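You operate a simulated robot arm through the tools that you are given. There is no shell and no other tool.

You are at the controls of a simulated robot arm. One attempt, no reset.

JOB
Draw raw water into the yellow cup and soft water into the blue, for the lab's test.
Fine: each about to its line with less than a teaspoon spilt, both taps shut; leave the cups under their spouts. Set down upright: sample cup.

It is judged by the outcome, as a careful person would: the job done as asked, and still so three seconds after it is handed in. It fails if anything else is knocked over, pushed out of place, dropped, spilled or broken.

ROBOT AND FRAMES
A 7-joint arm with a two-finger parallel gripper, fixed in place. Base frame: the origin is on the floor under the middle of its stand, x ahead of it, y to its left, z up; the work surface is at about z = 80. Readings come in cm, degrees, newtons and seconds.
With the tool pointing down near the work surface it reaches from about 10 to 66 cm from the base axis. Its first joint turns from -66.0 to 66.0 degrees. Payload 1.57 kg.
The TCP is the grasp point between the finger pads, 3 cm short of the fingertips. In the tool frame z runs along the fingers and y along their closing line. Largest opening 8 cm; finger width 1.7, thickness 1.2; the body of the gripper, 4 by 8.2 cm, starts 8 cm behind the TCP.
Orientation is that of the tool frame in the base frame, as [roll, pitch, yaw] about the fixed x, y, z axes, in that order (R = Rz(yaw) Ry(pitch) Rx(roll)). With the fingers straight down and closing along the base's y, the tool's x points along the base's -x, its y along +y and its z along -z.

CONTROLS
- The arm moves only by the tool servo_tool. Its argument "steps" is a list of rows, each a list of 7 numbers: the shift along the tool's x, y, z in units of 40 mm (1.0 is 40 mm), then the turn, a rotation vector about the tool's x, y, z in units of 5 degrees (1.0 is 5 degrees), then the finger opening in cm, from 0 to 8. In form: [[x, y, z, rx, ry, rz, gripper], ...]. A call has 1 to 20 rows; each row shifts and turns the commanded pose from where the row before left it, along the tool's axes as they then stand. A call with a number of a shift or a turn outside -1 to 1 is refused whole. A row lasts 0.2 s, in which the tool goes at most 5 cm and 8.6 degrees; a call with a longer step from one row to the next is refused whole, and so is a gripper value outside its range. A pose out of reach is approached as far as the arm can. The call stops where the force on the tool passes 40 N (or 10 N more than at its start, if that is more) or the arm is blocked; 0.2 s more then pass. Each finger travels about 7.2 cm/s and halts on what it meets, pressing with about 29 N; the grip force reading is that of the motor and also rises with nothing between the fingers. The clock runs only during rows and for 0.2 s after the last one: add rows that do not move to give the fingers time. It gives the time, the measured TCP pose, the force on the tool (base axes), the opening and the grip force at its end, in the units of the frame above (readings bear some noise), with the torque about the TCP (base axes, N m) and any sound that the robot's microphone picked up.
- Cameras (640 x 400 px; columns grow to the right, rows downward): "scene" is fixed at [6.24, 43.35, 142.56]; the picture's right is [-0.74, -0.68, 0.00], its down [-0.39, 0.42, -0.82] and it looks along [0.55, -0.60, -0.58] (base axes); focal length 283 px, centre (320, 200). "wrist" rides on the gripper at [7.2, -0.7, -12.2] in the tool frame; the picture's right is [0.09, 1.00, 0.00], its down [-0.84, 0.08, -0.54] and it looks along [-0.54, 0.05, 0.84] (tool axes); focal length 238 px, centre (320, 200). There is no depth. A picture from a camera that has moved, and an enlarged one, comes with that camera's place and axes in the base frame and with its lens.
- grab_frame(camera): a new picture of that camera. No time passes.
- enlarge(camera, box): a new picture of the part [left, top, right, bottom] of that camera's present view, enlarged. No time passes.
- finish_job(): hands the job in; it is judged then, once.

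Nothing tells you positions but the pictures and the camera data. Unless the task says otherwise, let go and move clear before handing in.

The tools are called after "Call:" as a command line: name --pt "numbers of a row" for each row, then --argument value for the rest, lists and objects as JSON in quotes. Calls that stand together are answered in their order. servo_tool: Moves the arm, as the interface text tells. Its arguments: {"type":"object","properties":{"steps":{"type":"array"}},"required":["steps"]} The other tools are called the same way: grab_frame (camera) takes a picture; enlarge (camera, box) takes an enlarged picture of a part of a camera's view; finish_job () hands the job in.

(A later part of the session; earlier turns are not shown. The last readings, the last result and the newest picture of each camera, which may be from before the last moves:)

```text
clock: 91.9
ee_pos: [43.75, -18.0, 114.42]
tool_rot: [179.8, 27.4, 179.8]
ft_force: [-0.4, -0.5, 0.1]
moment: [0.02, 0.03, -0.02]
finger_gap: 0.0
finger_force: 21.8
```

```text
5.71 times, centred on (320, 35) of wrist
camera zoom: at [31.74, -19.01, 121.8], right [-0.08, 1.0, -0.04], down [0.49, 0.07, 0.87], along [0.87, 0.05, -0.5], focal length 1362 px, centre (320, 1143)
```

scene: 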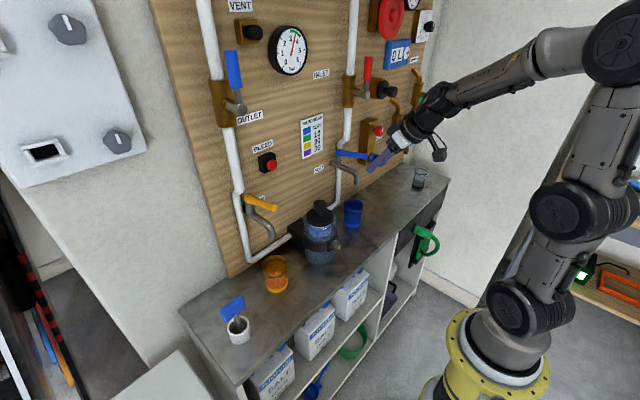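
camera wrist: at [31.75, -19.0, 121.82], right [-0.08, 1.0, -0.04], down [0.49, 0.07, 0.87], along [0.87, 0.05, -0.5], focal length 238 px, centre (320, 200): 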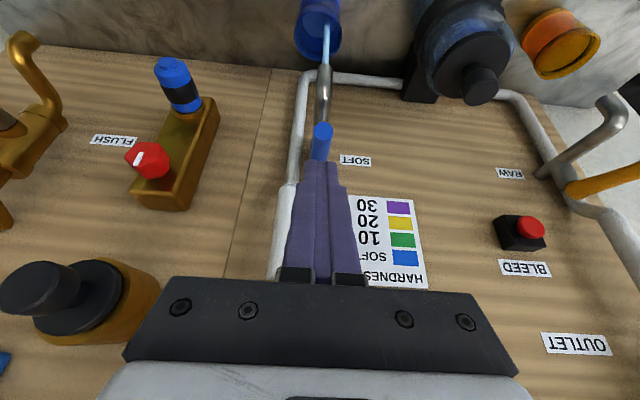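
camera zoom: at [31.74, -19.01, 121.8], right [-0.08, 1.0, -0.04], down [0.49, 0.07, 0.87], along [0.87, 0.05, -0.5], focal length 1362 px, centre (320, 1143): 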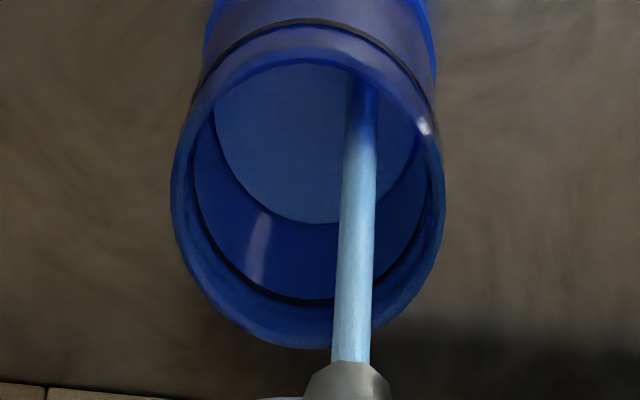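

The level rises slowly (about 2 ml/s), which makes it easy to stop accurately. I'll keep waiting, with checks.

Call:
servo_tool --pt "0 0 0 0 0 0 0" --pt "0 0 0 0 0 0 0" --pt "0 0 0 0 0 0 0" --pt "0 0 0 0 0 0 0" --pt "0 0 0 0 0 0 0" --pt "0 0 0 0 0 0 0" --pt "0 0 0 0 0 0 0" --pt "0 0 0 0 0 0 0" --pt "0 0 0 0 0 0 0" --pt "0 0 0 0 0 0 0" --pt "0 0 0 0 0 0 0" --pt "0 0 0 0 0 0 0" --pt "0 0 0 0 0 0 0" --pt "0 0 0 0 0 0 0" --pt "0 0 0 0 0 0 0" --pt "0 0 0 0 0 0 0" --pt "0 0 0 0 0 0 0" --pt "0 0 0 0 0 0 0" --pt "0 0 0 0 0 0 0" --pt "0 0 0 0 0 0 0"

Call:
servo_tool --pt "0 0 0 0 0 0 0" --pt "0 0 0 0 0 0 0" --pt "0 0 0 0 0 0 0" --pt "0 0 0 0 0 0 0" --pt "0 0 0 0 0 0 0" --pt "0 0 0 0 0 0 0" --pt "0 0 0 0 0 0 0" --pt "0 0 0 0 0 0 0" --pt "0 0 0 0 0 0 0" --pt "0 0 0 0 0 0 0" --pt "0 0 0 0 0 0 0" --pt "0 0 0 0 0 0 0" --pt "0 0 0 0 0 0 0" --pt "0 0 0 0 0 0 0" --pt "0 0 0 0 0 0 0" --pt "0 0 0 0 0 0 0" --pt "0 0 0 0 0 0 0" --pt "0 0 0 0 0 0 0" --pt "0 0 0 0 0 0 0" --pt "0 0 0 0 0 0 0"

Call:
enlarge --camera "wrist" --box '[280, 0, 360, 70]'

Call:
enlarge --camera "scene" --box '[300, 90, 420, 240]'

```text
clock: 96.1
ee_pos: [43.74, -18.02, 114.38]
tool_rot: [179.8, 27.5, 179.9]
ft_force: [0.5, -0.1, -0.2]
moment: [-0.02, 0.02, -0.01]
finger_gap: 0.0
finger_force: 21.4
```

```text
clock: 100.3
ee_pos: [43.8, -18.12, 114.3]
tool_rot: [179.8, 27.4, 180.0]
ft_force: [-0.2, 0.1, -1.0]
moment: [0.0, -0.02, 0.01]
finger_gap: 0.01
finger_force: 21.1
```

```text
5.71 times, centred on (320, 35) of wrist
camera zoom: at [31.74, -19.01, 121.8], right [-0.08, 1.0, -0.04], down [0.49, 0.07, 0.87], along [0.87, 0.05, -0.5], focal length 1362 px, centre (320, 1143)
```

zoom: 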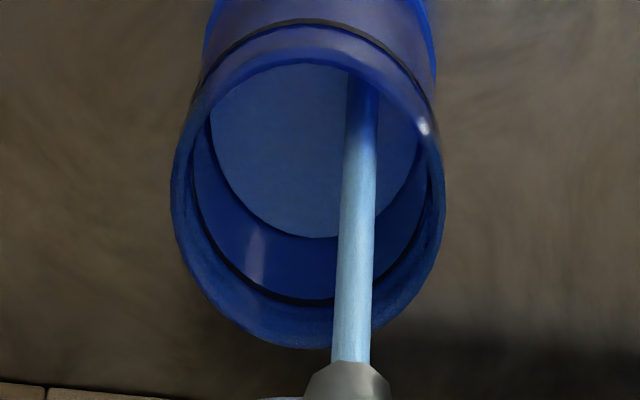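

```text
2.67 times, centred on (360, 165) of scene
camera zoom: at [6.24, 43.35, 142.56], right [-0.74, -0.68, 0.0], down [-0.39, 0.42, -0.82], along [0.55, -0.6, -0.58], focal length 754 px, centre (213, 293)
```

zoom: 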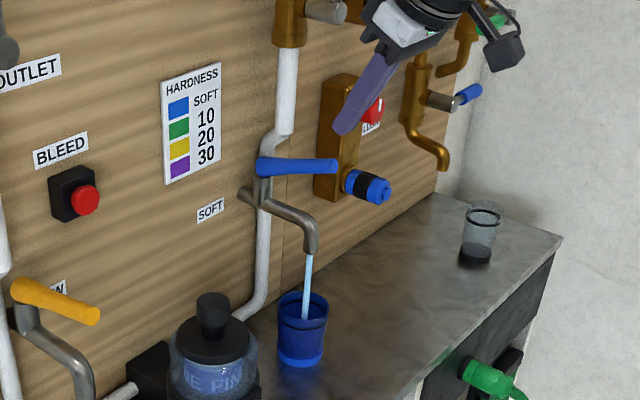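

About 36 s more at this rate. I'll wait in larger blocks, still well short of the line.

Call:
servo_tool --pt "0 0 0 0 0 0 0" --pt "0 0 0 0 0 0 0" --pt "0 0 0 0 0 0 0" --pt "0 0 0 0 0 0 0" --pt "0 0 0 0 0 0 0" --pt "0 0 0 0 0 0 0" --pt "0 0 0 0 0 0 0" --pt "0 0 0 0 0 0 0" --pt "0 0 0 0 0 0 0" --pt "0 0 0 0 0 0 0" --pt "0 0 0 0 0 0 0" --pt "0 0 0 0 0 0 0" --pt "0 0 0 0 0 0 0" --pt "0 0 0 0 0 0 0" --pt "0 0 0 0 0 0 0" --pt "0 0 0 0 0 0 0" --pt "0 0 0 0 0 0 0" --pt "0 0 0 0 0 0 0" --pt "0 0 0 0 0 0 0" --pt "0 0 0 0 0 0 0"

Call:
servo_tool --pt "0 0 0 0 0 0 0" --pt "0 0 0 0 0 0 0" --pt "0 0 0 0 0 0 0" --pt "0 0 0 0 0 0 0" --pt "0 0 0 0 0 0 0" --pt "0 0 0 0 0 0 0" --pt "0 0 0 0 0 0 0" --pt "0 0 0 0 0 0 0" --pt "0 0 0 0 0 0 0" --pt "0 0 0 0 0 0 0" --pt "0 0 0 0 0 0 0" --pt "0 0 0 0 0 0 0" --pt "0 0 0 0 0 0 0" --pt "0 0 0 0 0 0 0" --pt "0 0 0 0 0 0 0" --pt "0 0 0 0 0 0 0" --pt "0 0 0 0 0 0 0" --pt "0 0 0 0 0 0 0" --pt "0 0 0 0 0 0 0" --pt "0 0 0 0 0 0 0"

Call:
servo_tool --pt "0 0 0 0 0 0 0" --pt "0 0 0 0 0 0 0" --pt "0 0 0 0 0 0 0" --pt "0 0 0 0 0 0 0" --pt "0 0 0 0 0 0 0" --pt "0 0 0 0 0 0 0" --pt "0 0 0 0 0 0 0" --pt "0 0 0 0 0 0 0" --pt "0 0 0 0 0 0 0" --pt "0 0 0 0 0 0 0" --pt "0 0 0 0 0 0 0" --pt "0 0 0 0 0 0 0" --pt "0 0 0 0 0 0 0" --pt "0 0 0 0 0 0 0" --pt "0 0 0 0 0 0 0" --pt "0 0 0 0 0 0 0" --pt "0 0 0 0 0 0 0" --pt "0 0 0 0 0 0 0" --pt "0 0 0 0 0 0 0" --pt "0 0 0 0 0 0 0"

Call:
servo_tool --pt "0 0 0 0 0 0 0" --pt "0 0 0 0 0 0 0" --pt "0 0 0 0 0 0 0" --pt "0 0 0 0 0 0 0" --pt "0 0 0 0 0 0 0" --pt "0 0 0 0 0 0 0" --pt "0 0 0 0 0 0 0" --pt "0 0 0 0 0 0 0" --pt "0 0 0 0 0 0 0" --pt "0 0 0 0 0 0 0" --pt "0 0 0 0 0 0 0" --pt "0 0 0 0 0 0 0" --pt "0 0 0 0 0 0 0" --pt "0 0 0 0 0 0 0" --pt "0 0 0 0 0 0 0" --pt "0 0 0 0 0 0 0" --pt "0 0 0 0 0 0 0" --pt "0 0 0 0 0 0 0" --pt "0 0 0 0 0 0 0" --pt "0 0 0 0 0 0 0"

Call:
enlarge --camera "wrist" --box '[280, 0, 360, 70]'

```text
clock: 104.5
ee_pos: [43.83, -18.11, 114.47]
tool_rot: [179.8, 27.3, 179.9]
ft_force: [0.2, -0.8, 0.3]
moment: [0.01, 0.0, -0.01]
finger_gap: 0.0
finger_force: 21.4
```

```text
clock: 108.7
ee_pos: [43.79, -18.23, 114.41]
tool_rot: [179.8, 27.4, 179.9]
ft_force: [-0.2, 0.8, -0.5]
moment: [0.01, 0.0, 0.02]
finger_gap: 0.01
finger_force: 21.6
```

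```text
clock: 112.9
ee_pos: [43.77, -18.3, 114.42]
tool_rot: [179.8, 27.4, 179.9]
ft_force: [0.6, -0.6, -0.6]
moment: [0.04, -0.01, -0.01]
finger_gap: 0.0
finger_force: 21.0
```

```text
clock: 117.1
ee_pos: [43.81, -18.23, 114.38]
tool_rot: [179.8, 27.4, 180.0]
ft_force: [-0.2, -0.1, -1.0]
moment: [-0.05, 0.0, 0.0]
finger_gap: 0.0
finger_force: 21.1
```

```text
5.71 times, centred on (320, 35) of wrist
camera zoom: at [31.74, -19.01, 121.8], right [-0.08, 1.0, -0.04], down [0.49, 0.07, 0.87], along [0.87, 0.05, -0.5], focal length 1362 px, centre (320, 1143)
```

zoom: 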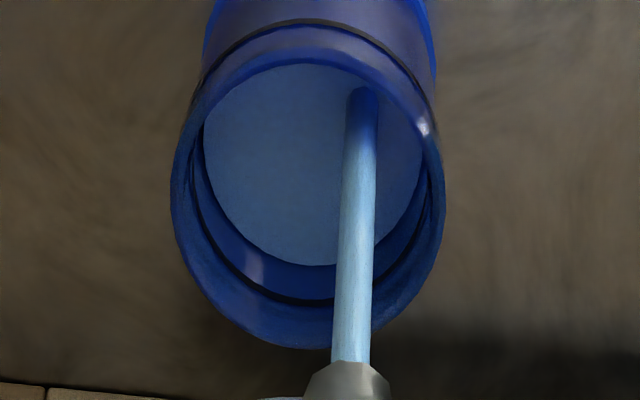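

The surface is about 1.2 cm from the line. While waiting, I'll move the closed fingertips to just above the lever, ready to press it shut.

Call:
servo_tool --pt "-0.107 0.012 0.337 0 0 0 0" --pt "-0.107 0.012 0.337 0 0 0 0" --pt "0 0 0 0 0 0 0" --pt "0 0 0 0 0 0 0" --pt "0 0 0 0 0 0 0" --pt "0 0 0 0 0 0 0" --pt "0 0 0 0 0 0 0" --pt "0 0 0 0 0 0 0"

Call:
grab_frame --camera "wrist"

Call:
enlarge --camera "scene" --box '[300, 90, 420, 240]'

```text
clock: 117.8
ee_pos: [43.56, -18.47, 109.9]
tool_rot: [179.8, 25.3, -180.0]
ft_force: [-9.9, 2.4, 7.2]
moment: [0.07, 0.19, 0.11]
finger_gap: 0.03
finger_force: 21.4
out of reach, approached as far as the arm can: row 1, 2
stopped in row 3: the force on the tool passed its limit at 43 N (the readings are from after the stop); the commanded pose is now the measured one
```

```text
taken
camera wrist: at [31.76, -19.35, 117.88], right [-0.08, 1.0, -0.04], down [0.53, 0.08, 0.85], along [0.85, 0.05, -0.53], focal length 238 px, centre (320, 200)
```

wrist: 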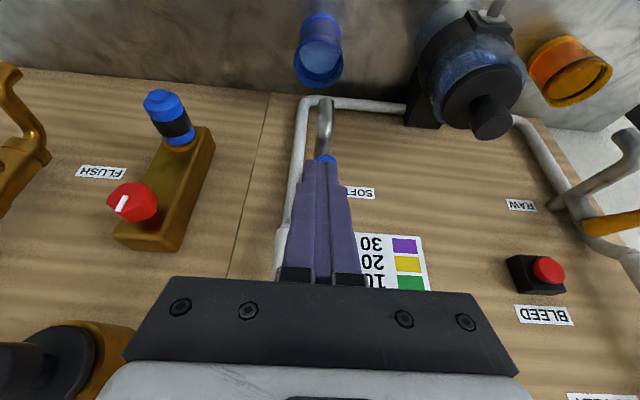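

```text
2.67 times, centred on (360, 165) of scene
camera zoom: at [6.2, 43.36, 142.56], right [-0.74, -0.68, 0.0], down [-0.39, 0.42, -0.82], along [0.55, -0.6, -0.58], focal length 754 px, centre (213, 293)
```

zoom: 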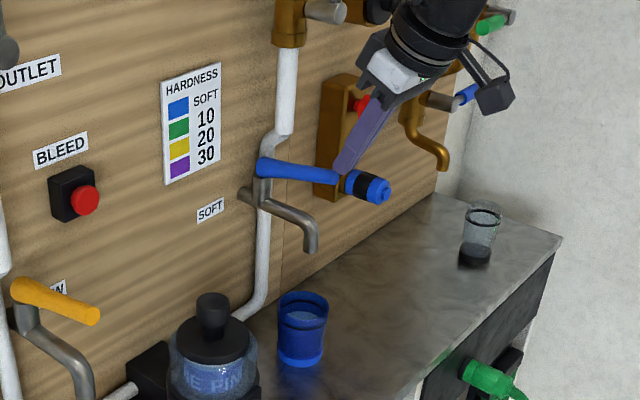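

The arm hit a reach limit, dipped, and pressed the lever closed early, so flow has stopped with no harm done. I'll check the level and the lever.

Call:
enlarge --camera "wrist" --box '[280, 5, 360, 95]'

Call:
enlarge --camera "scene" --box '[325, 130, 395, 200]'

Call:
enlarge --camera "scene" --box '[340, 190, 380, 230]'

```text
4.44 times, centred on (320, 50) of wrist
camera zoom: at [31.76, -19.35, 117.88], right [-0.08, 1.0, -0.04], down [0.53, 0.08, 0.85], along [0.85, 0.05, -0.53], focal length 1059 px, centre (320, 867)
```

zoom: 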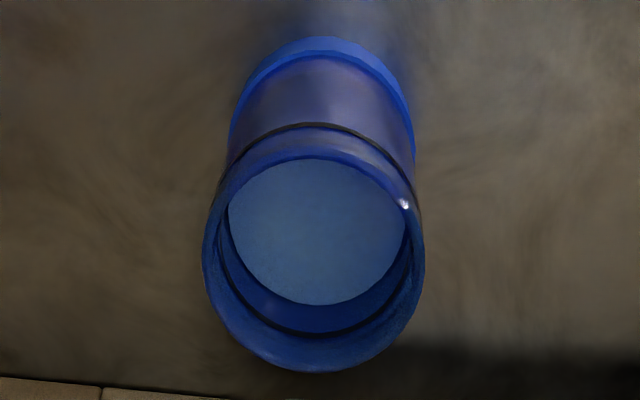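

```text
5.71 times, centred on (360, 165) of scene
camera zoom: at [6.2, 43.36, 142.56], right [-0.74, -0.68, 0.0], down [-0.39, 0.42, -0.82], along [0.55, -0.6, -0.58], focal length 1617 px, centre (91, 400)
```

zoom: 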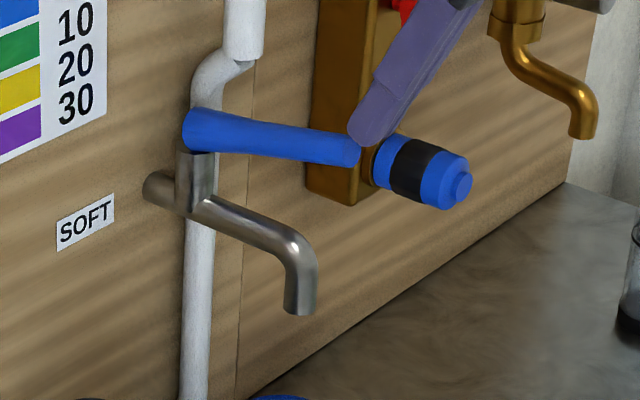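

```text
10.00 times, centred on (360, 210) of scene
camera zoom: at [6.2, 43.36, 142.56], right [-0.74, -0.68, 0.0], down [-0.39, 0.42, -0.82], along [0.55, -0.6, -0.58], focal length 2829 px, centre (-80, 100)
```

zoom: 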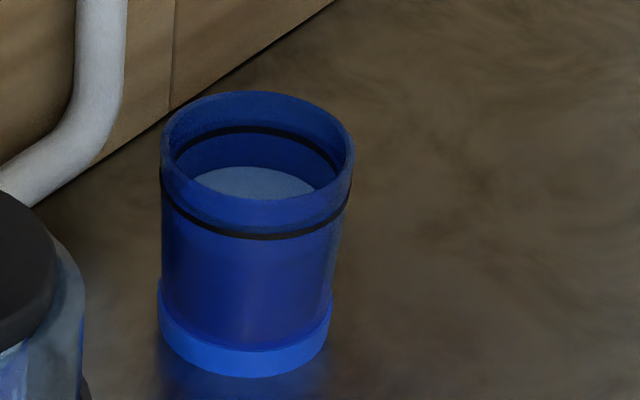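

The lever is fully down (shut), and the level stands about 1.5 cm below the line. I'll back off to the known-good pose and re-grip the lever to top up.

Call:
servo_tool --pt "0.012 0.075 -0.559 0 0 0 0" --pt "0.559 0 0.012 0 0 0 0.5" --pt "0.559 0 0.012 0 0 0 2" --pt "0 0 0 0 -0.97 0 3.5" --pt "0 0 0 0 -0.97 0 4" --pt "0.244 0 0.348 0 0 0 4" --pt "0.244 0 0.348 0 0 0 4" --pt "0 0 0 0 0 0 4"

Call:
grab_frame --camera "wrist"

```text
clock: 119.7
ee_pos: [38.63, -18.37, 106.34]
tool_rot: [179.8, 35.0, 179.9]
ft_force: [0.1, 0.0, -0.1]
moment: [0.01, 0.0, -0.04]
finger_gap: 4.01
finger_force: 0.2
```

```text
taken
camera wrist: at [25.62, -19.2, 112.18], right [-0.08, 1.0, -0.05], down [0.37, 0.07, 0.92], along [0.92, 0.05, -0.38], focal length 238 px, centre (320, 200)
```

wrist: 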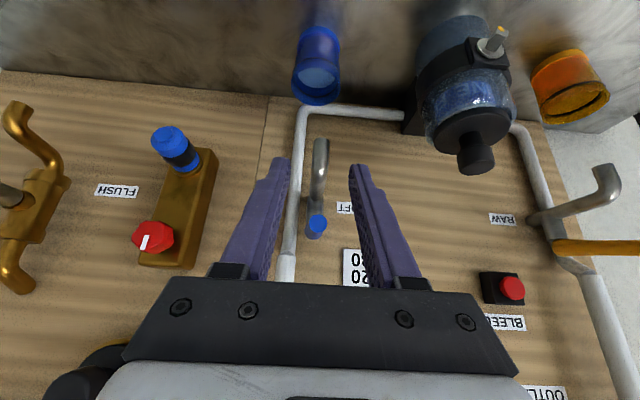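

Good pose. I realise the tool should not pitch further forward as the lever lifts (that caused the slip), so this time I'll keep its angle fixed and follow the lever's arc. Re-gripping first.

Call:
servo_tool --pt "-0.469 0.022 0.322 0 0 0 4.0" --pt "-0.469 0.022 0.322 0 0 0 4.0" --pt "-0.469 0.022 0.322 0 0 0 4.0" --pt "-0.469 0.022 0.322 0 0 0 4.0" --pt "0 0 0 0 0 0 3.0" --pt "0 0 0 0 0 0 2.0" --pt "0 0 0 0 0 0 1.0" --pt "0 0 0 0 0 0 1.0"

Call:
grab_frame --camera "wrist"

```text
clock: 121.5
ee_pos: [47.74, -18.0, 106.63]
tool_rot: [180.0, 35.1, 179.9]
ft_force: [3.6, -15.9, -2.6]
moment: [-0.15, 0.09, -0.07]
finger_gap: 1.89
finger_force: 32.3
```

```text
taken
camera wrist: at [34.85, -18.81, 112.43], right [-0.07, 1.0, -0.05], down [0.37, 0.08, 0.92], along [0.92, 0.05, -0.38], focal length 238 px, centre (320, 200)
```

wrist: 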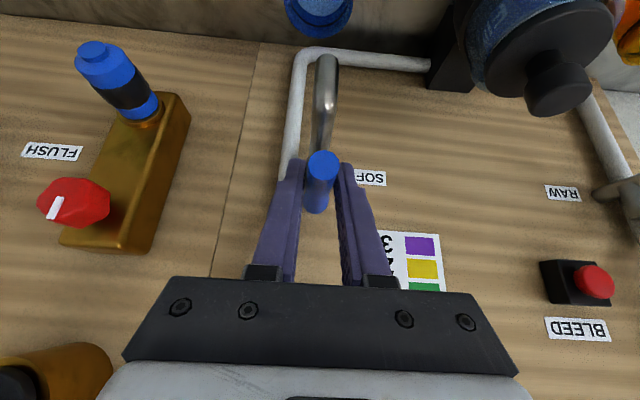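

Gripped. I'll relieve the side load and lift along the arc.

Call:
servo_tool --pt "0 -0.07 0 0 0 0 1.0" --pt "-0.049 0 -0.033 0 0 0 1.0" --pt "-0.049 0 -0.033 0 0 0 1.0" --pt "-0.049 0 -0.033 0 0 0 1.0" --pt "-0.049 0 -0.033 0 0 0 1.0" --pt "-0.049 0 -0.033 0 0 0 1.0"

Call:
grab_frame --camera "wrist"

Call:
enlarge --camera "scene" --box '[300, 120, 420, 240]'

```text
clock: 122.8
ee_pos: [48.13, -18.16, 107.55]
tool_rot: [179.6, 34.8, 180.0]
ft_force: [-7.9, 2.5, -11.6]
moment: [-0.04, 0.97, -0.29]
finger_gap: 1.89
finger_force: 33.5
```

```text
taken
camera wrist: at [35.15, -18.91, 113.43], right [-0.08, 1.0, -0.05], down [0.38, 0.07, 0.92], along [0.92, 0.05, -0.38], focal length 238 px, centre (320, 200)
```

wrist: 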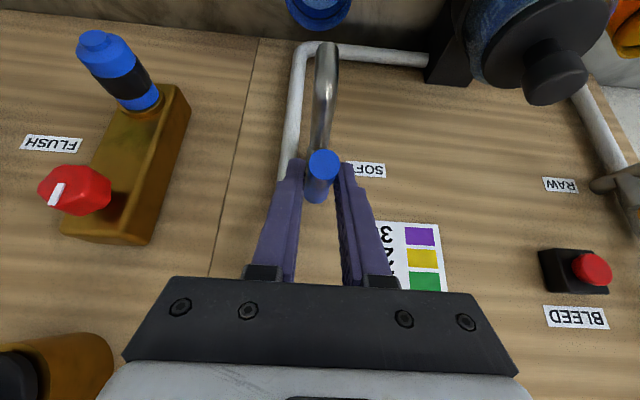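

```text
3.33 times, centred on (360, 180) of scene
camera zoom: at [6.24, 43.35, 142.56], right [-0.74, -0.68, 0.0], down [-0.39, 0.42, -0.82], along [0.55, -0.6, -0.58], focal length 943 px, centre (187, 267)
```

zoom: 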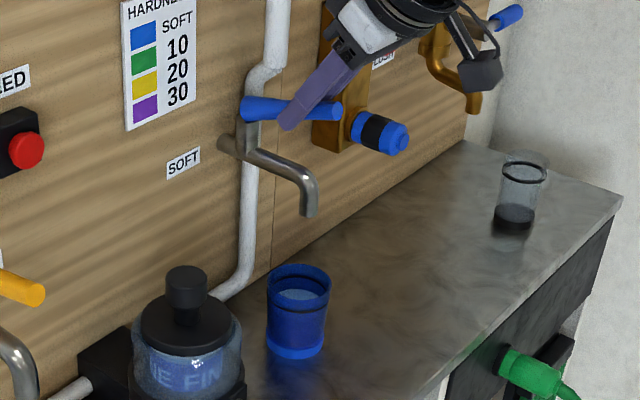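

No flow yet. Lifting a little further.

Call:
servo_tool --pt "-0.052 0 -0.031 0 0 0 1.0" --pt "-0.052 0 -0.031 0 0 0 1.0" --pt "-0.052 0 -0.031 0 0 0 1.0"

Call:
enlarge --camera "scene" --box '[300, 120, 420, 240]'

Call:
enlarge --camera "scene" --box '[340, 190, 380, 230]'

```text
clock: 123.7
ee_pos: [48.48, -18.03, 108.35]
tool_rot: [179.7, 34.8, 180.0]
ft_force: [-8.1, 5.9, -11.2]
moment: [-0.02, 0.97, -0.21]
finger_gap: 1.91
finger_force: 33.1
```

```text
3.33 times, centred on (360, 180) of scene
camera zoom: at [6.24, 43.36, 142.56], right [-0.74, -0.68, 0.0], down [-0.39, 0.42, -0.82], along [0.55, -0.6, -0.58], focal length 943 px, centre (187, 267)
```

zoom: 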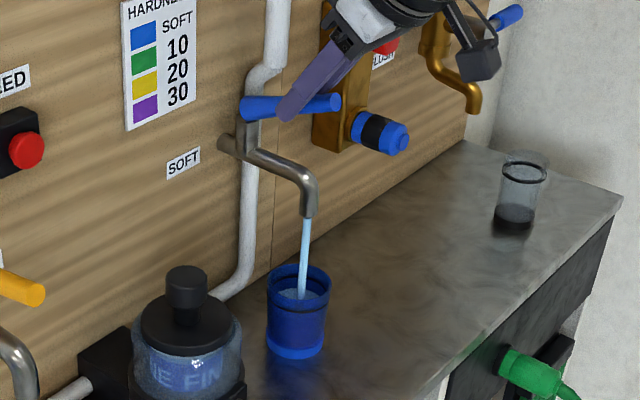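

```text
10.00 times, centred on (360, 210) of scene
camera zoom: at [6.24, 43.36, 142.56], right [-0.74, -0.68, 0.0], down [-0.39, 0.42, -0.82], along [0.55, -0.6, -0.58], focal length 2829 px, centre (-80, 100)
```

zoom: 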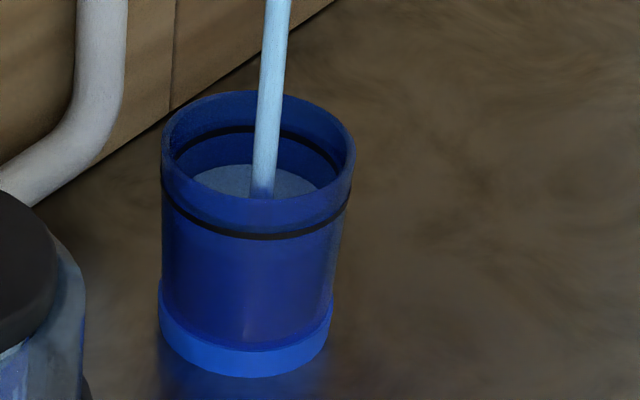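

Flowing again, with the lever under firm control. Holding for two seconds to measure the rate.

Call:
servo_tool --pt "0 0 0 0 0 0 1.0" --pt "0 0 0 0 0 0 1.0" --pt "0 0 0 0 0 0 1.0" --pt "0 0 0 0 0 0 1.0" --pt "0 0 0 0 0 0 1.0" --pt "0 0 0 0 0 0 1.0" --pt "0 0 0 0 0 0 1.0" --pt "0 0 0 0 0 0 1.0" --pt "0 0 0 0 0 0 1.0"

Call:
enlarge --camera "scene" --box '[340, 190, 380, 230]'

```text
clock: 125.7
ee_pos: [48.34, -18.07, 108.39]
tool_rot: [179.7, 34.8, 179.9]
ft_force: [-7.1, 9.6, -8.5]
moment: [0.1, 0.84, -0.13]
finger_gap: 1.9
finger_force: 33.1
```

```text
10.00 times, centred on (360, 210) of scene
camera zoom: at [6.24, 43.38, 142.56], right [-0.74, -0.68, 0.0], down [-0.39, 0.42, -0.82], along [0.55, -0.6, -0.58], focal length 2829 px, centre (-80, 100)
```

zoom: 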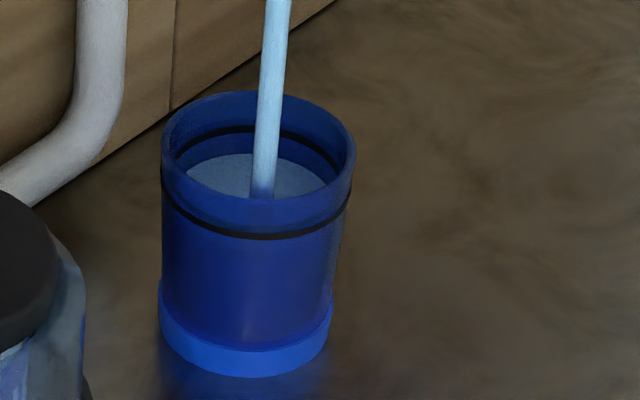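

Now rising about 0.2 cm/s; about 1 cm remains. Holding three more seconds, then checking.

Call:
servo_tool --pt "0 0 0 0 0 0 1.0" --pt "0 0 0 0 0 0 1.0" --pt "0 0 0 0 0 0 1.0" --pt "0 0 0 0 0 0 1.0" --pt "0 0 0 0 0 0 1.0" --pt "0 0 0 0 0 0 1.0" --pt "0 0 0 0 0 0 1.0" --pt "0 0 0 0 0 0 1.0" --pt "0 0 0 0 0 0 1.0" --pt "0 0 0 0 0 0 1.0" --pt "0 0 0 0 0 0 1.0" --pt "0 0 0 0 0 0 1.0" --pt "0 0 0 0 0 0 1.0"

Call:
enlarge --camera "scene" --box '[340, 190, 380, 230]'

Call:
grab_frame --camera "wrist"

```text
clock: 128.4
ee_pos: [48.35, -18.05, 108.52]
tool_rot: [179.7, 34.8, 179.9]
ft_force: [-6.9, 10.2, -8.9]
moment: [0.09, 0.8, -0.1]
finger_gap: 1.88
finger_force: 33.1
```

```text
10.00 times, centred on (360, 210) of scene
camera zoom: at [6.24, 43.38, 142.55], right [-0.74, -0.68, 0.0], down [-0.39, 0.42, -0.82], along [0.55, -0.6, -0.58], focal length 2829 px, centre (-80, 100)
```

zoom: 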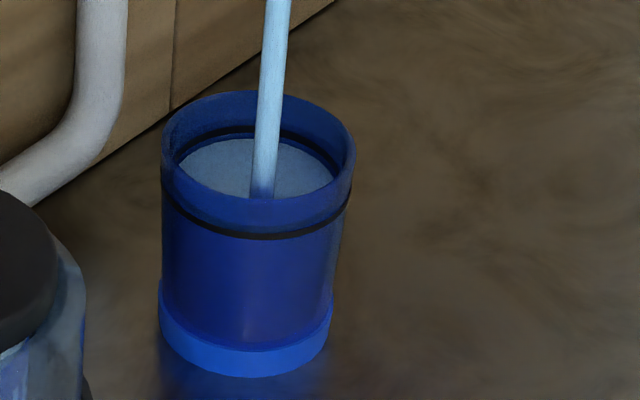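

```text
taken
camera wrist: at [35.44, -18.9, 114.19], right [-0.08, 1.0, -0.05], down [0.38, 0.07, 0.92], along [0.92, 0.05, -0.38], focal length 238 px, centre (320, 200)
```

wrist: 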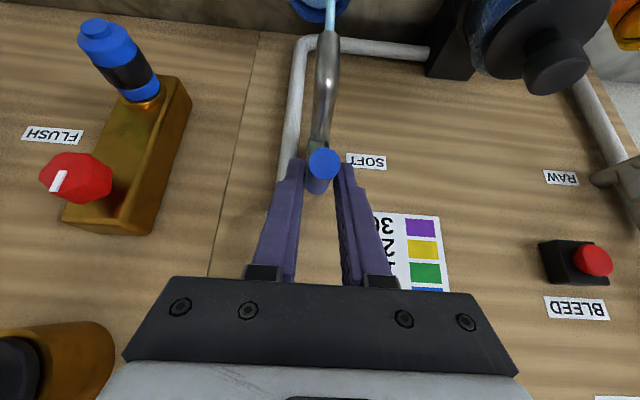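

About 0.4 cm to go. I'll hold 1.4 s more and close in the same sequence.

Call:
servo_tool --pt "0 0 0 0 0 0 1.0" --pt "0 0 0 0 0 0 1.0" --pt "0 0 0 0 0 0 1.0" --pt "0 0 0 0 0 0 1.0" --pt "0 0 0 0 0 0 1.0" --pt "0 0 0 0 0 0 1.0" --pt "0 0 0 0 0 0 1.0" --pt "0.052 0 0.031 0 0 0 1.0" --pt "0.052 0 0.031 0 0 0 1.0" --pt "0.052 0 0.031 0 0 0 1.0" --pt "0.049 0 0.033 0 0 0 1.0" --pt "0.049 0 0.033 0 0 0 1.0" --pt "0.049 0 0.033 0 0 0 1.0" --pt "0.049 0 0.033 0 0 0 1.0" --pt "0.049 0 0.033 0 0 0 1.0"

Call:
enlarge --camera "scene" --box '[300, 120, 420, 240]'

Call:
enlarge --camera "scene" --box '[340, 190, 380, 230]'

```text
clock: 131.7
ee_pos: [47.86, -18.03, 106.71]
tool_rot: [179.8, 35.2, 179.9]
ft_force: [15.8, 18.2, 10.6]
moment: [0.14, -0.06, -0.02]
finger_gap: 1.88
finger_force: 32.9
```

```text
3.33 times, centred on (360, 180) of scene
camera zoom: at [6.28, 43.41, 142.54], right [-0.74, -0.68, 0.0], down [-0.39, 0.42, -0.82], along [0.55, -0.6, -0.58], focal length 943 px, centre (187, 267)
```

zoom: 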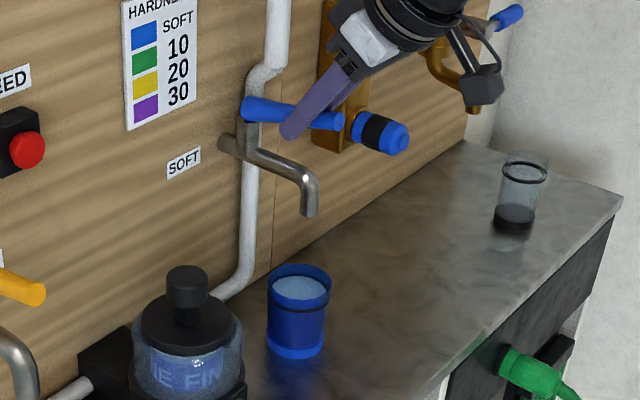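

```text
10.00 times, centred on (360, 210) of scene
camera zoom: at [6.28, 43.41, 142.54], right [-0.74, -0.68, 0.0], down [-0.39, 0.42, -0.82], along [0.55, -0.6, -0.58], focal length 2829 px, centre (-80, 100)
```

zoom: 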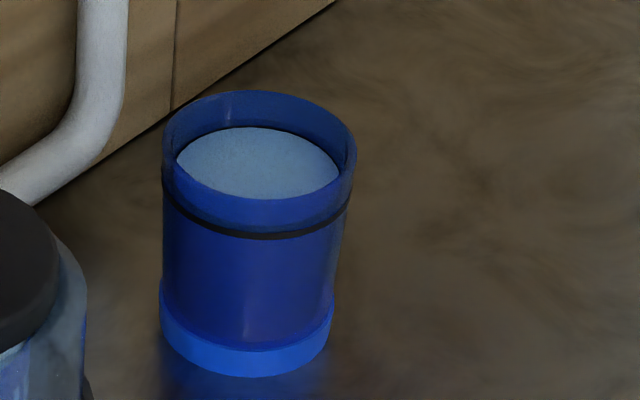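

The blue cup is filled right to its line and the SOFT lever is back down. I'll release and back away.

Call:
servo_tool --pt "0 -0.05 0 0 0 0 3.0" --pt "0 0 0 0 0 0 4.0" --pt "0 0 0 0 0 0 4.0" --pt "0.46 0 -0.323 0 0 0 4.0" --pt "0.46 0 -0.323 0 0 0 4.0" --pt "0.46 0 -0.323 0 0 0 4.0" --pt "0.46 0 -0.323 0 0 0 4.0" --pt "0 0 0 0 0 0 4.0"

Call:
grab_frame --camera "wrist"

Call:
enlarge --camera "scene" --box '[300, 120, 420, 240]'

Call:
enlarge --camera "wrist" --box '[270, 10, 370, 110]'

```text
clock: 133.4
ee_pos: [38.74, -18.39, 106.61]
tool_rot: [179.9, 35.0, 179.9]
ft_force: [0.4, 0.1, -0.5]
moment: [-0.09, -0.02, -0.01]
finger_gap: 4.0
finger_force: 0.0
```

```text
taken
camera wrist: at [25.8, -19.22, 112.51], right [-0.08, 1.0, -0.05], down [0.37, 0.07, 0.92], along [0.92, 0.05, -0.38], focal length 238 px, centre (320, 200)
```

wrist: 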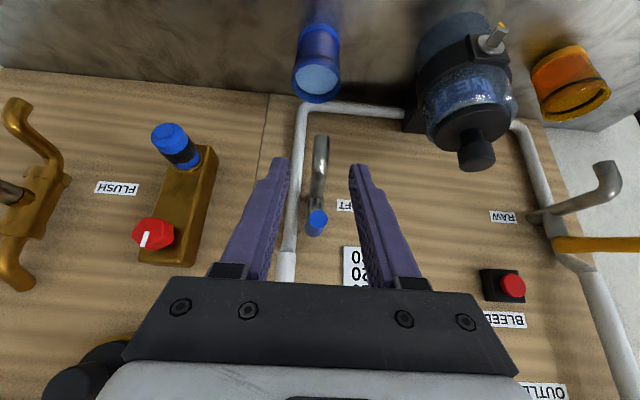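

```text
3.33 times, centred on (360, 180) of scene
camera zoom: at [6.24, 43.35, 142.56], right [-0.74, -0.68, 0.0], down [-0.39, 0.42, -0.82], along [0.55, -0.6, -0.58], focal length 943 px, centre (187, 267)
```

zoom: 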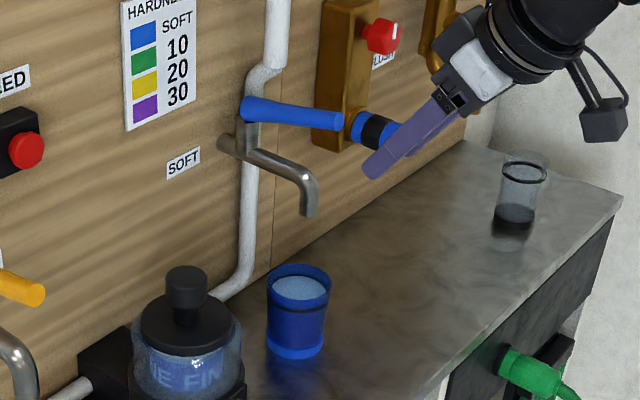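

```text
4.00 times, centred on (320, 60) of wrist
camera zoom: at [25.8, -19.22, 112.51], right [-0.08, 1.0, -0.05], down [0.37, 0.07, 0.92], along [0.92, 0.05, -0.38], focal length 953 px, centre (320, 760)
```

zoom: 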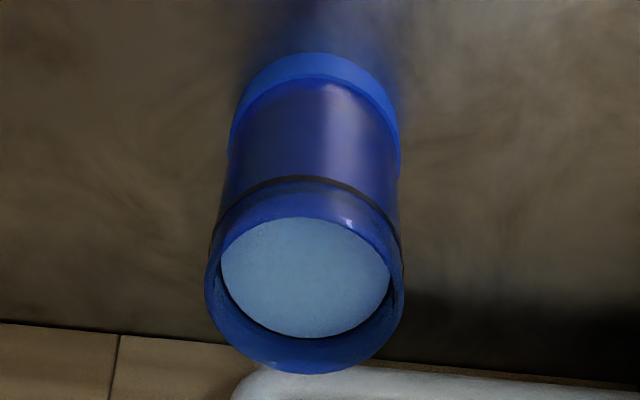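

Blue is done: level at the line, tap shut, nothing spilt. Now I'll travel across to the RAW tap at a safe height.

Call:
servo_tool --pt "0 0.8 0 0 0 0 4.0" --pt "0 0.8 0 0 0 0 4.0" --pt "0 0.8 0 0 0 0 4.0" --pt "0 0.8 0 0 0 0 4.0" --pt "0 0 0 0 0 0 4.0"

Call:
servo_tool --pt "0 0.8 0 0 0 0 4.0" --pt "0 0.8 0 0 0 0 4.0" --pt "0 0.8 0 0 0 0 4.0" --pt "0 0.8 0 0 0 0 4.0" --pt "0 0.8 0 0 0 0 4.0" --pt "0 0 0 0 0 0 4.0"

Call:
grab_frame --camera "wrist"

Call:
grab_frame --camera "scene"

```text
clock: 134.7
ee_pos: [38.85, -5.63, 106.76]
tool_rot: [179.7, 35.0, 179.9]
ft_force: [0.2, 0.4, -0.7]
moment: [0.0, 0.01, -0.01]
finger_gap: 3.99
finger_force: 0.1
```

```text
clock: 136.1
ee_pos: [38.79, -3.72, 105.84]
tool_rot: [179.6, 35.1, 179.9]
ft_force: [-0.4, -1.4, -0.2]
moment: [-0.02, 0.03, 0.02]
finger_gap: 4.0
finger_force: 0.3
out of reach, approached as far as the arm can: row 1, 2, 3, 4, 5
```

```text
taken
camera wrist: at [25.82, -4.62, 111.58], right [-0.08, 1.0, -0.05], down [0.37, 0.07, 0.92], along [0.92, 0.05, -0.38], focal length 238 px, centre (320, 200)
```

wrist: 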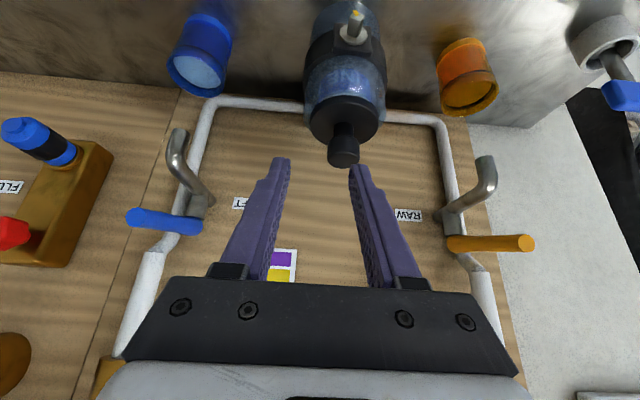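

```text
taken
```

scene: 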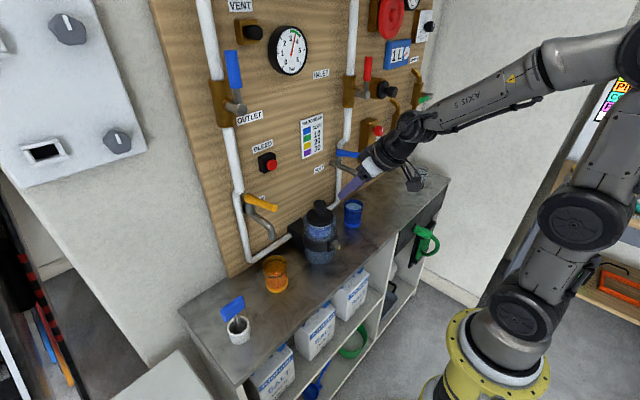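

The arm is at a joint limit in this posture and won't go further left. I'll rise and pull back to the roomier region where it moved freely earlier, then cross over.

Call:
servo_tool --pt "-0.031 -0.25 -0.895 0 0 0 4.0" --pt "-0.031 -0.25 -0.895 0 0 0 4.0" --pt "-0.031 -0.25 -0.895 0 0 0 4.0" --pt "-0.031 -0.25 -0.895 0 0 0 4.0" --pt "0 0 0 0 0 0 4.0"

Call:
grab_frame --camera "scene"

```text
clock: 137.2
ee_pos: [30.96, -8.11, 117.99]
tool_rot: [179.8, 35.0, 179.9]
ft_force: [0.2, 0.5, 0.0]
moment: [0.01, 0.0, -0.01]
finger_gap: 4.01
finger_force: 0.0
out of reach, approached as far as the arm can: row 1
```

```text
taken
```

scene: 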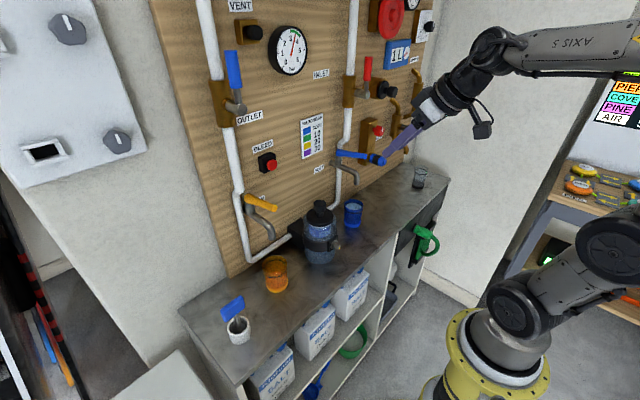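

Call:
servo_tool --pt "0 0.7 0 0 0.5 0 4.0" --pt "0 0.7 0 0 0.5 0 4.0" --pt "0 0.7 0 0 0.5 0 4.0" --pt "0 0.7 0 0 0.5 0 4.0" --pt "0 0.7 0 0 0.5 0 4.0" --pt "0 0 0 0 0 0 4.0"

Call:
grab_frame --camera "scene"

```text
clock: 138.7
ee_pos: [28.54, -7.02, 113.05]
tool_rot: [178.3, 28.3, -179.9]
ft_force: [-0.6, 0.0, 0.0]
moment: [0.02, 0.01, -0.02]
finger_gap: 4.04
finger_force: 0.1
out of reach, approached as far as the arm can: row 1, 2, 3, 4, 5
```

```text
taken
```

scene: 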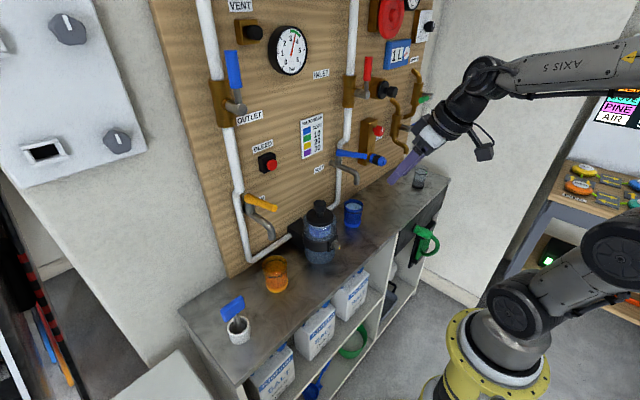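

The elbow has swung to one side, and sliding left at fixed yaw is blocked. Swinging the whole arm about the base axis (only the first joint) should be free, so I'll try a small swing.

Call:
servo_tool --pt "-0.111 0.63 0.06 -0.474 0 -0.88 4.0" --pt "-0.111 0.63 0.06 -0.474 0 -0.88 4.0" --pt "-0.111 0.63 0.06 -0.474 0 -0.88 4.0" --pt "0 0 0 0 0 0 4.0"

Call:
grab_frame --camera "scene"

```text
clock: 139.7
ee_pos: [29.54, 0.34, 112.01]
tool_rot: [177.7, 26.3, -165.2]
ft_force: [0.3, 0.1, -0.3]
moment: [-0.02, 0.0, -0.02]
finger_gap: 4.01
finger_force: 0.1
out of reach, approached as far as the arm can: row 1
```

```text
taken
```

scene: 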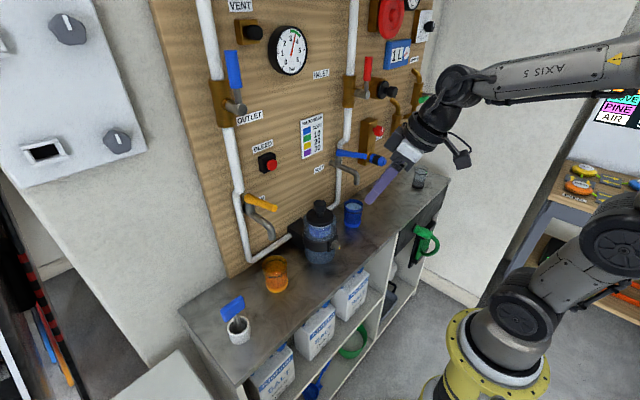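

The base swing works. Continuing it a little further to bring the hand in front of the RAW tap.

Call:
servo_tool --pt "-0.05 0.64 0.02 -0.443 0 -0.896 4.0" --pt "-0.05 0.64 0.02 -0.443 0 -0.896 4.0" --pt "-0.05 0.64 0.02 -0.443 0 -0.896 4.0" --pt "0 0 0 0 0 0 4.0"

Call:
grab_frame --camera "scene"

Call:
grab_frame --camera "wrist"

```text
clock: 140.7
ee_pos: [27.49, 7.76, 112.14]
tool_rot: [177.7, 26.8, -150.3]
ft_force: [0.6, -0.6, 0.6]
moment: [-0.02, 0.0, -0.01]
finger_gap: 3.99
finger_force: 0.1
```

```text
taken
```

scene: 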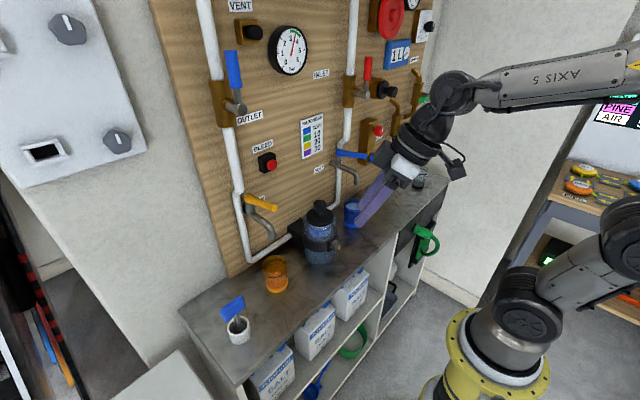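

```text
taken
camera wrist: at [17.66, 0.62, 119.67], right [-0.58, 0.81, -0.01], down [0.41, 0.3, 0.86], along [0.7, 0.5, -0.5], focal length 238 px, centre (320, 200)
```

wrist: 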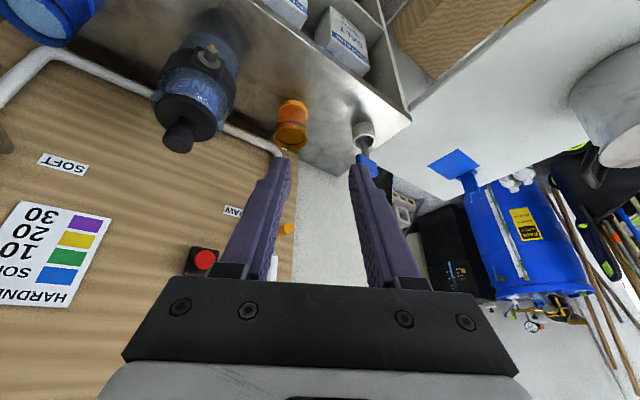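

Now moving forward toward the RAW tap region to unfold the arm, fixing the small roll error on the way.

Call:
servo_tool --pt "-0.6 0.005 0.3 0.46 0 0 4.0" --pt "-0.6 0.005 0.3 0 0 0 4.0" --pt "-0.6 0.005 0.3 0 0 0 4.0" --pt "-0.6 0.005 0.3 0 0 0 4.0" --pt "0 0 0 0 0 0 4.0"

Call:
grab_frame --camera "scene"

Call:
grab_frame --camera "wrist"

```text
clock: 141.8
ee_pos: [28.48, 7.96, 111.51]
tool_rot: [178.3, 27.0, -150.4]
ft_force: [0.3, -0.1, 0.0]
moment: [0.02, 0.0, 0.0]
finger_gap: 4.0
finger_force: 0.2
out of reach, approached as far as the arm can: row 1, 2, 3, 4
```

```text
taken
```

scene: 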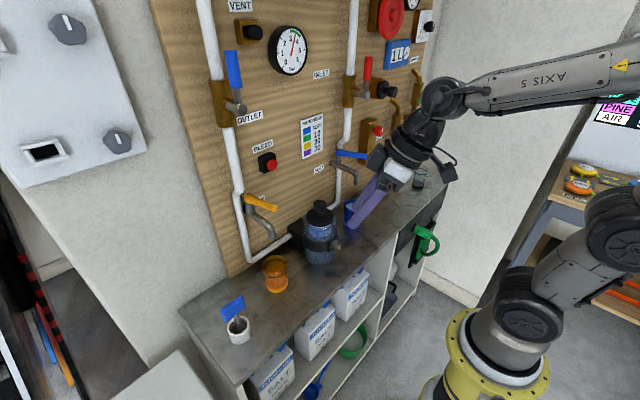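

```text
taken
camera wrist: at [18.56, 1.07, 118.92], right [-0.58, 0.82, -0.02], down [0.4, 0.3, 0.86], along [0.71, 0.49, -0.5], focal length 238 px, centre (320, 200)
```

wrist: 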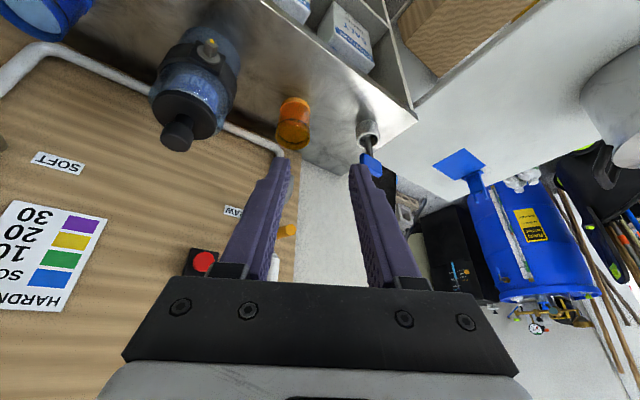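

Forward motion is blocked because the elbow has swung far out to the right. I'll retrace the path so the arm returns to its earlier, well-behaved posture, then cross over at a lower height as I did with the yellow cup.

Call:
servo_tool --pt "0.163 -0.618 -0.083 0.454 0 0.891 4.0" --pt "0.163 -0.618 -0.083 0.454 0 0.891 4.0" --pt "0.163 -0.618 -0.083 0.454 0 0.891 4.0" --pt "0.163 -0.618 -0.083 0.454 0 0.891 4.0" --pt "0.163 -0.618 -0.083 0.454 0 0.891 4.0" --pt "0.163 -0.618 -0.083 0.454 0 0.891 4.0" --pt "0 0 0 0 0 0 4.0"

Call:
grab_frame --camera "scene"

```text
clock: 143.4
ee_pos: [28.29, -7.85, 106.26]
tool_rot: [-179.8, 26.9, 179.7]
ft_force: [0.4, 0.6, -0.1]
moment: [0.0, 0.01, 0.02]
finger_gap: 4.0
finger_force: 0.1
out of reach, approached as far as the arm can: row 1
```

```text
taken
```

scene: 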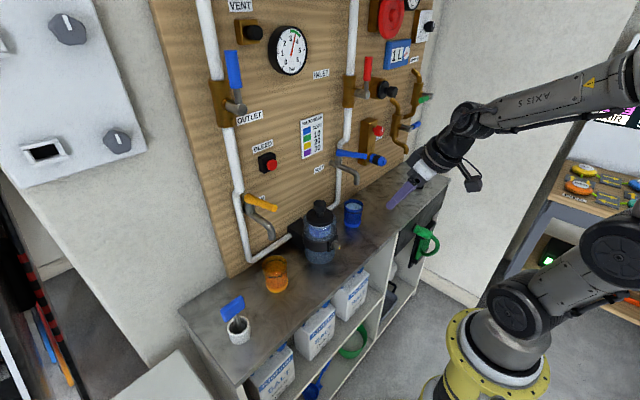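

Call:
servo_tool --pt "-0.47 -0.526 0.222 0 0 0 4.0" --pt "-0.47 -0.526 0.222 0 0 0 4.0" --pt "-0.47 -0.526 0.222 0 0 0 4.0" --pt "-0.47 -0.526 0.222 0 0 0 4.0" --pt "-0.47 -0.526 0.222 0 0 0 4.0" --pt "0 0 0 0 -0.8 0 4.0" --pt "0 0 0 0 -0.8 0 4.0" --pt "0 0 0 0 0 0 4.0"

Call:
grab_frame --camera "scene"

```text
clock: 145.2
ee_pos: [38.51, -18.3, 106.48]
tool_rot: [-179.8, 34.9, 179.8]
ft_force: [0.3, 0.5, 0.4]
moment: [0.0, 0.02, 0.03]
finger_gap: 3.99
finger_force: 0.1
```

```text
taken
```

scene: 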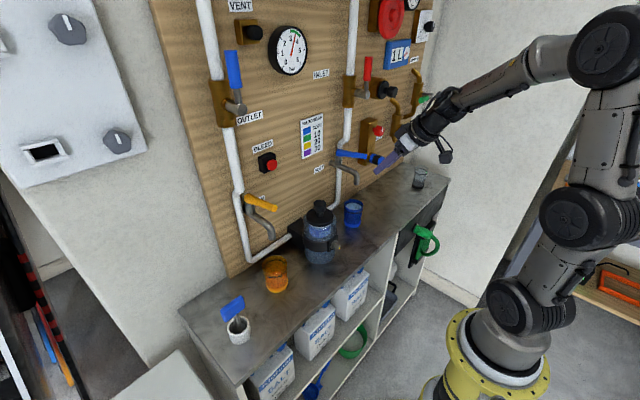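

The posture is back to what it was earlier. Now tilting to 50° and lowering to the height where the crossing worked before.

Call:
servo_tool --pt "0 0 0 0 -1 0 4.0" --pt "0 0 0 0 -1 0 4.0" --pt "0 0 0 0 -1 0 4.0" --pt "0.57 0.358 0.423 0 0 0 4.0" --pt "0.57 0.358 0.423 0 0 0 4.0" --pt "0.57 0.358 0.423 0 0 0 4.0" --pt "0 0 0 0 0 0 4.0"

Call:
grab_frame --camera "scene"

```text
clock: 146.8
ee_pos: [38.15, -13.88, 97.87]
tool_rot: [-179.8, 49.9, 179.9]
ft_force: [1.1, 0.1, -0.1]
moment: [0.01, 0.02, -0.01]
finger_gap: 3.98
finger_force: 0.1
```

```text
taken
```

scene: 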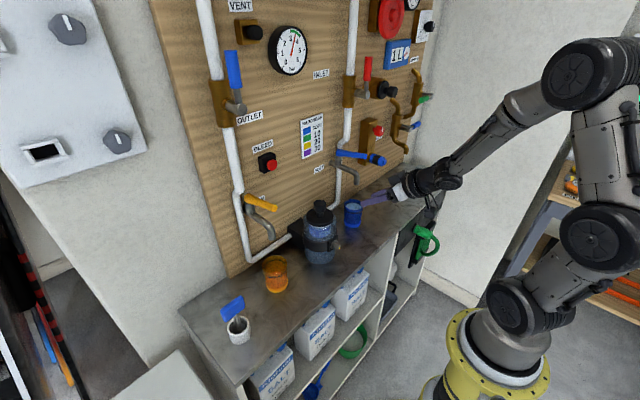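

Trying the crossing in small steps from here, in front of the filter.

Call:
servo_tool --pt "0.2 0.6 -0.1 0 0 0 4.0" --pt "0 0.7 0 0 0 0 4.0" --pt "0 0.7 0 0 0 0 4.0" --pt "0 0.7 0 0 0 0 4.0" --pt "0 0 0 0 0 0 4.0"

Call:
grab_frame --camera "scene"

```text
clock: 148.1
ee_pos: [37.25, -3.06, 97.59]
tool_rot: [-179.7, 49.7, 180.0]
ft_force: [0.5, -0.2, 0.8]
moment: [-0.02, -0.03, -0.02]
finger_gap: 4.0
finger_force: 0.1
```

```text
taken
```

scene: 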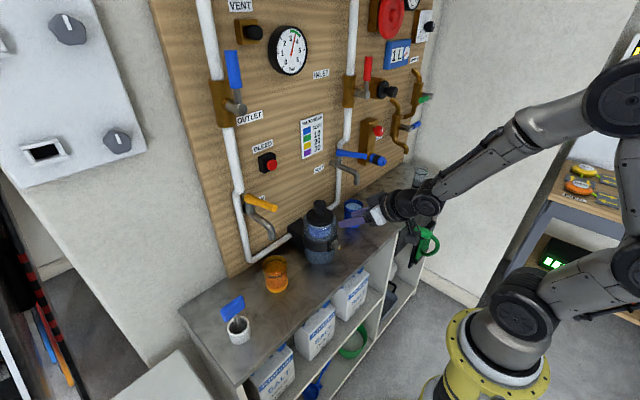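

Crossing is working at this height. Continuing.

Call:
servo_tool --pt "0 0.7 0 0 0 0 4.0" --pt "0 0.7 0 0 0 0 4.0" --pt "0 0.7 0 0 0 0 4.0" --pt "0 0 0 0 0 0 4.0"

Call:
grab_frame --camera "scene"

```text
clock: 149.1
ee_pos: [37.5, 5.23, 97.59]
tool_rot: [-179.7, 49.8, 180.0]
ft_force: [-0.1, -0.5, 0.0]
moment: [-0.05, 0.05, 0.0]
finger_gap: 4.0
finger_force: 0.1
```

```text
taken
```

scene: 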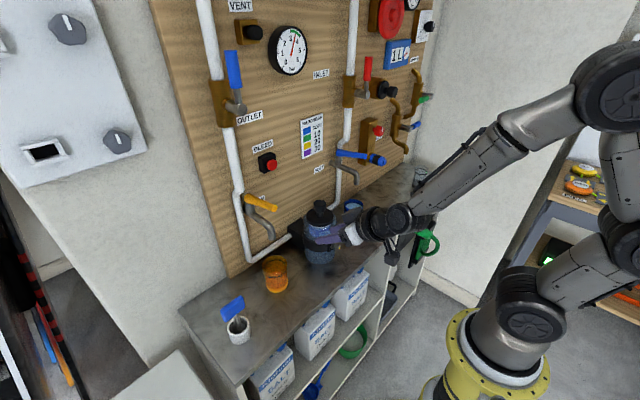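

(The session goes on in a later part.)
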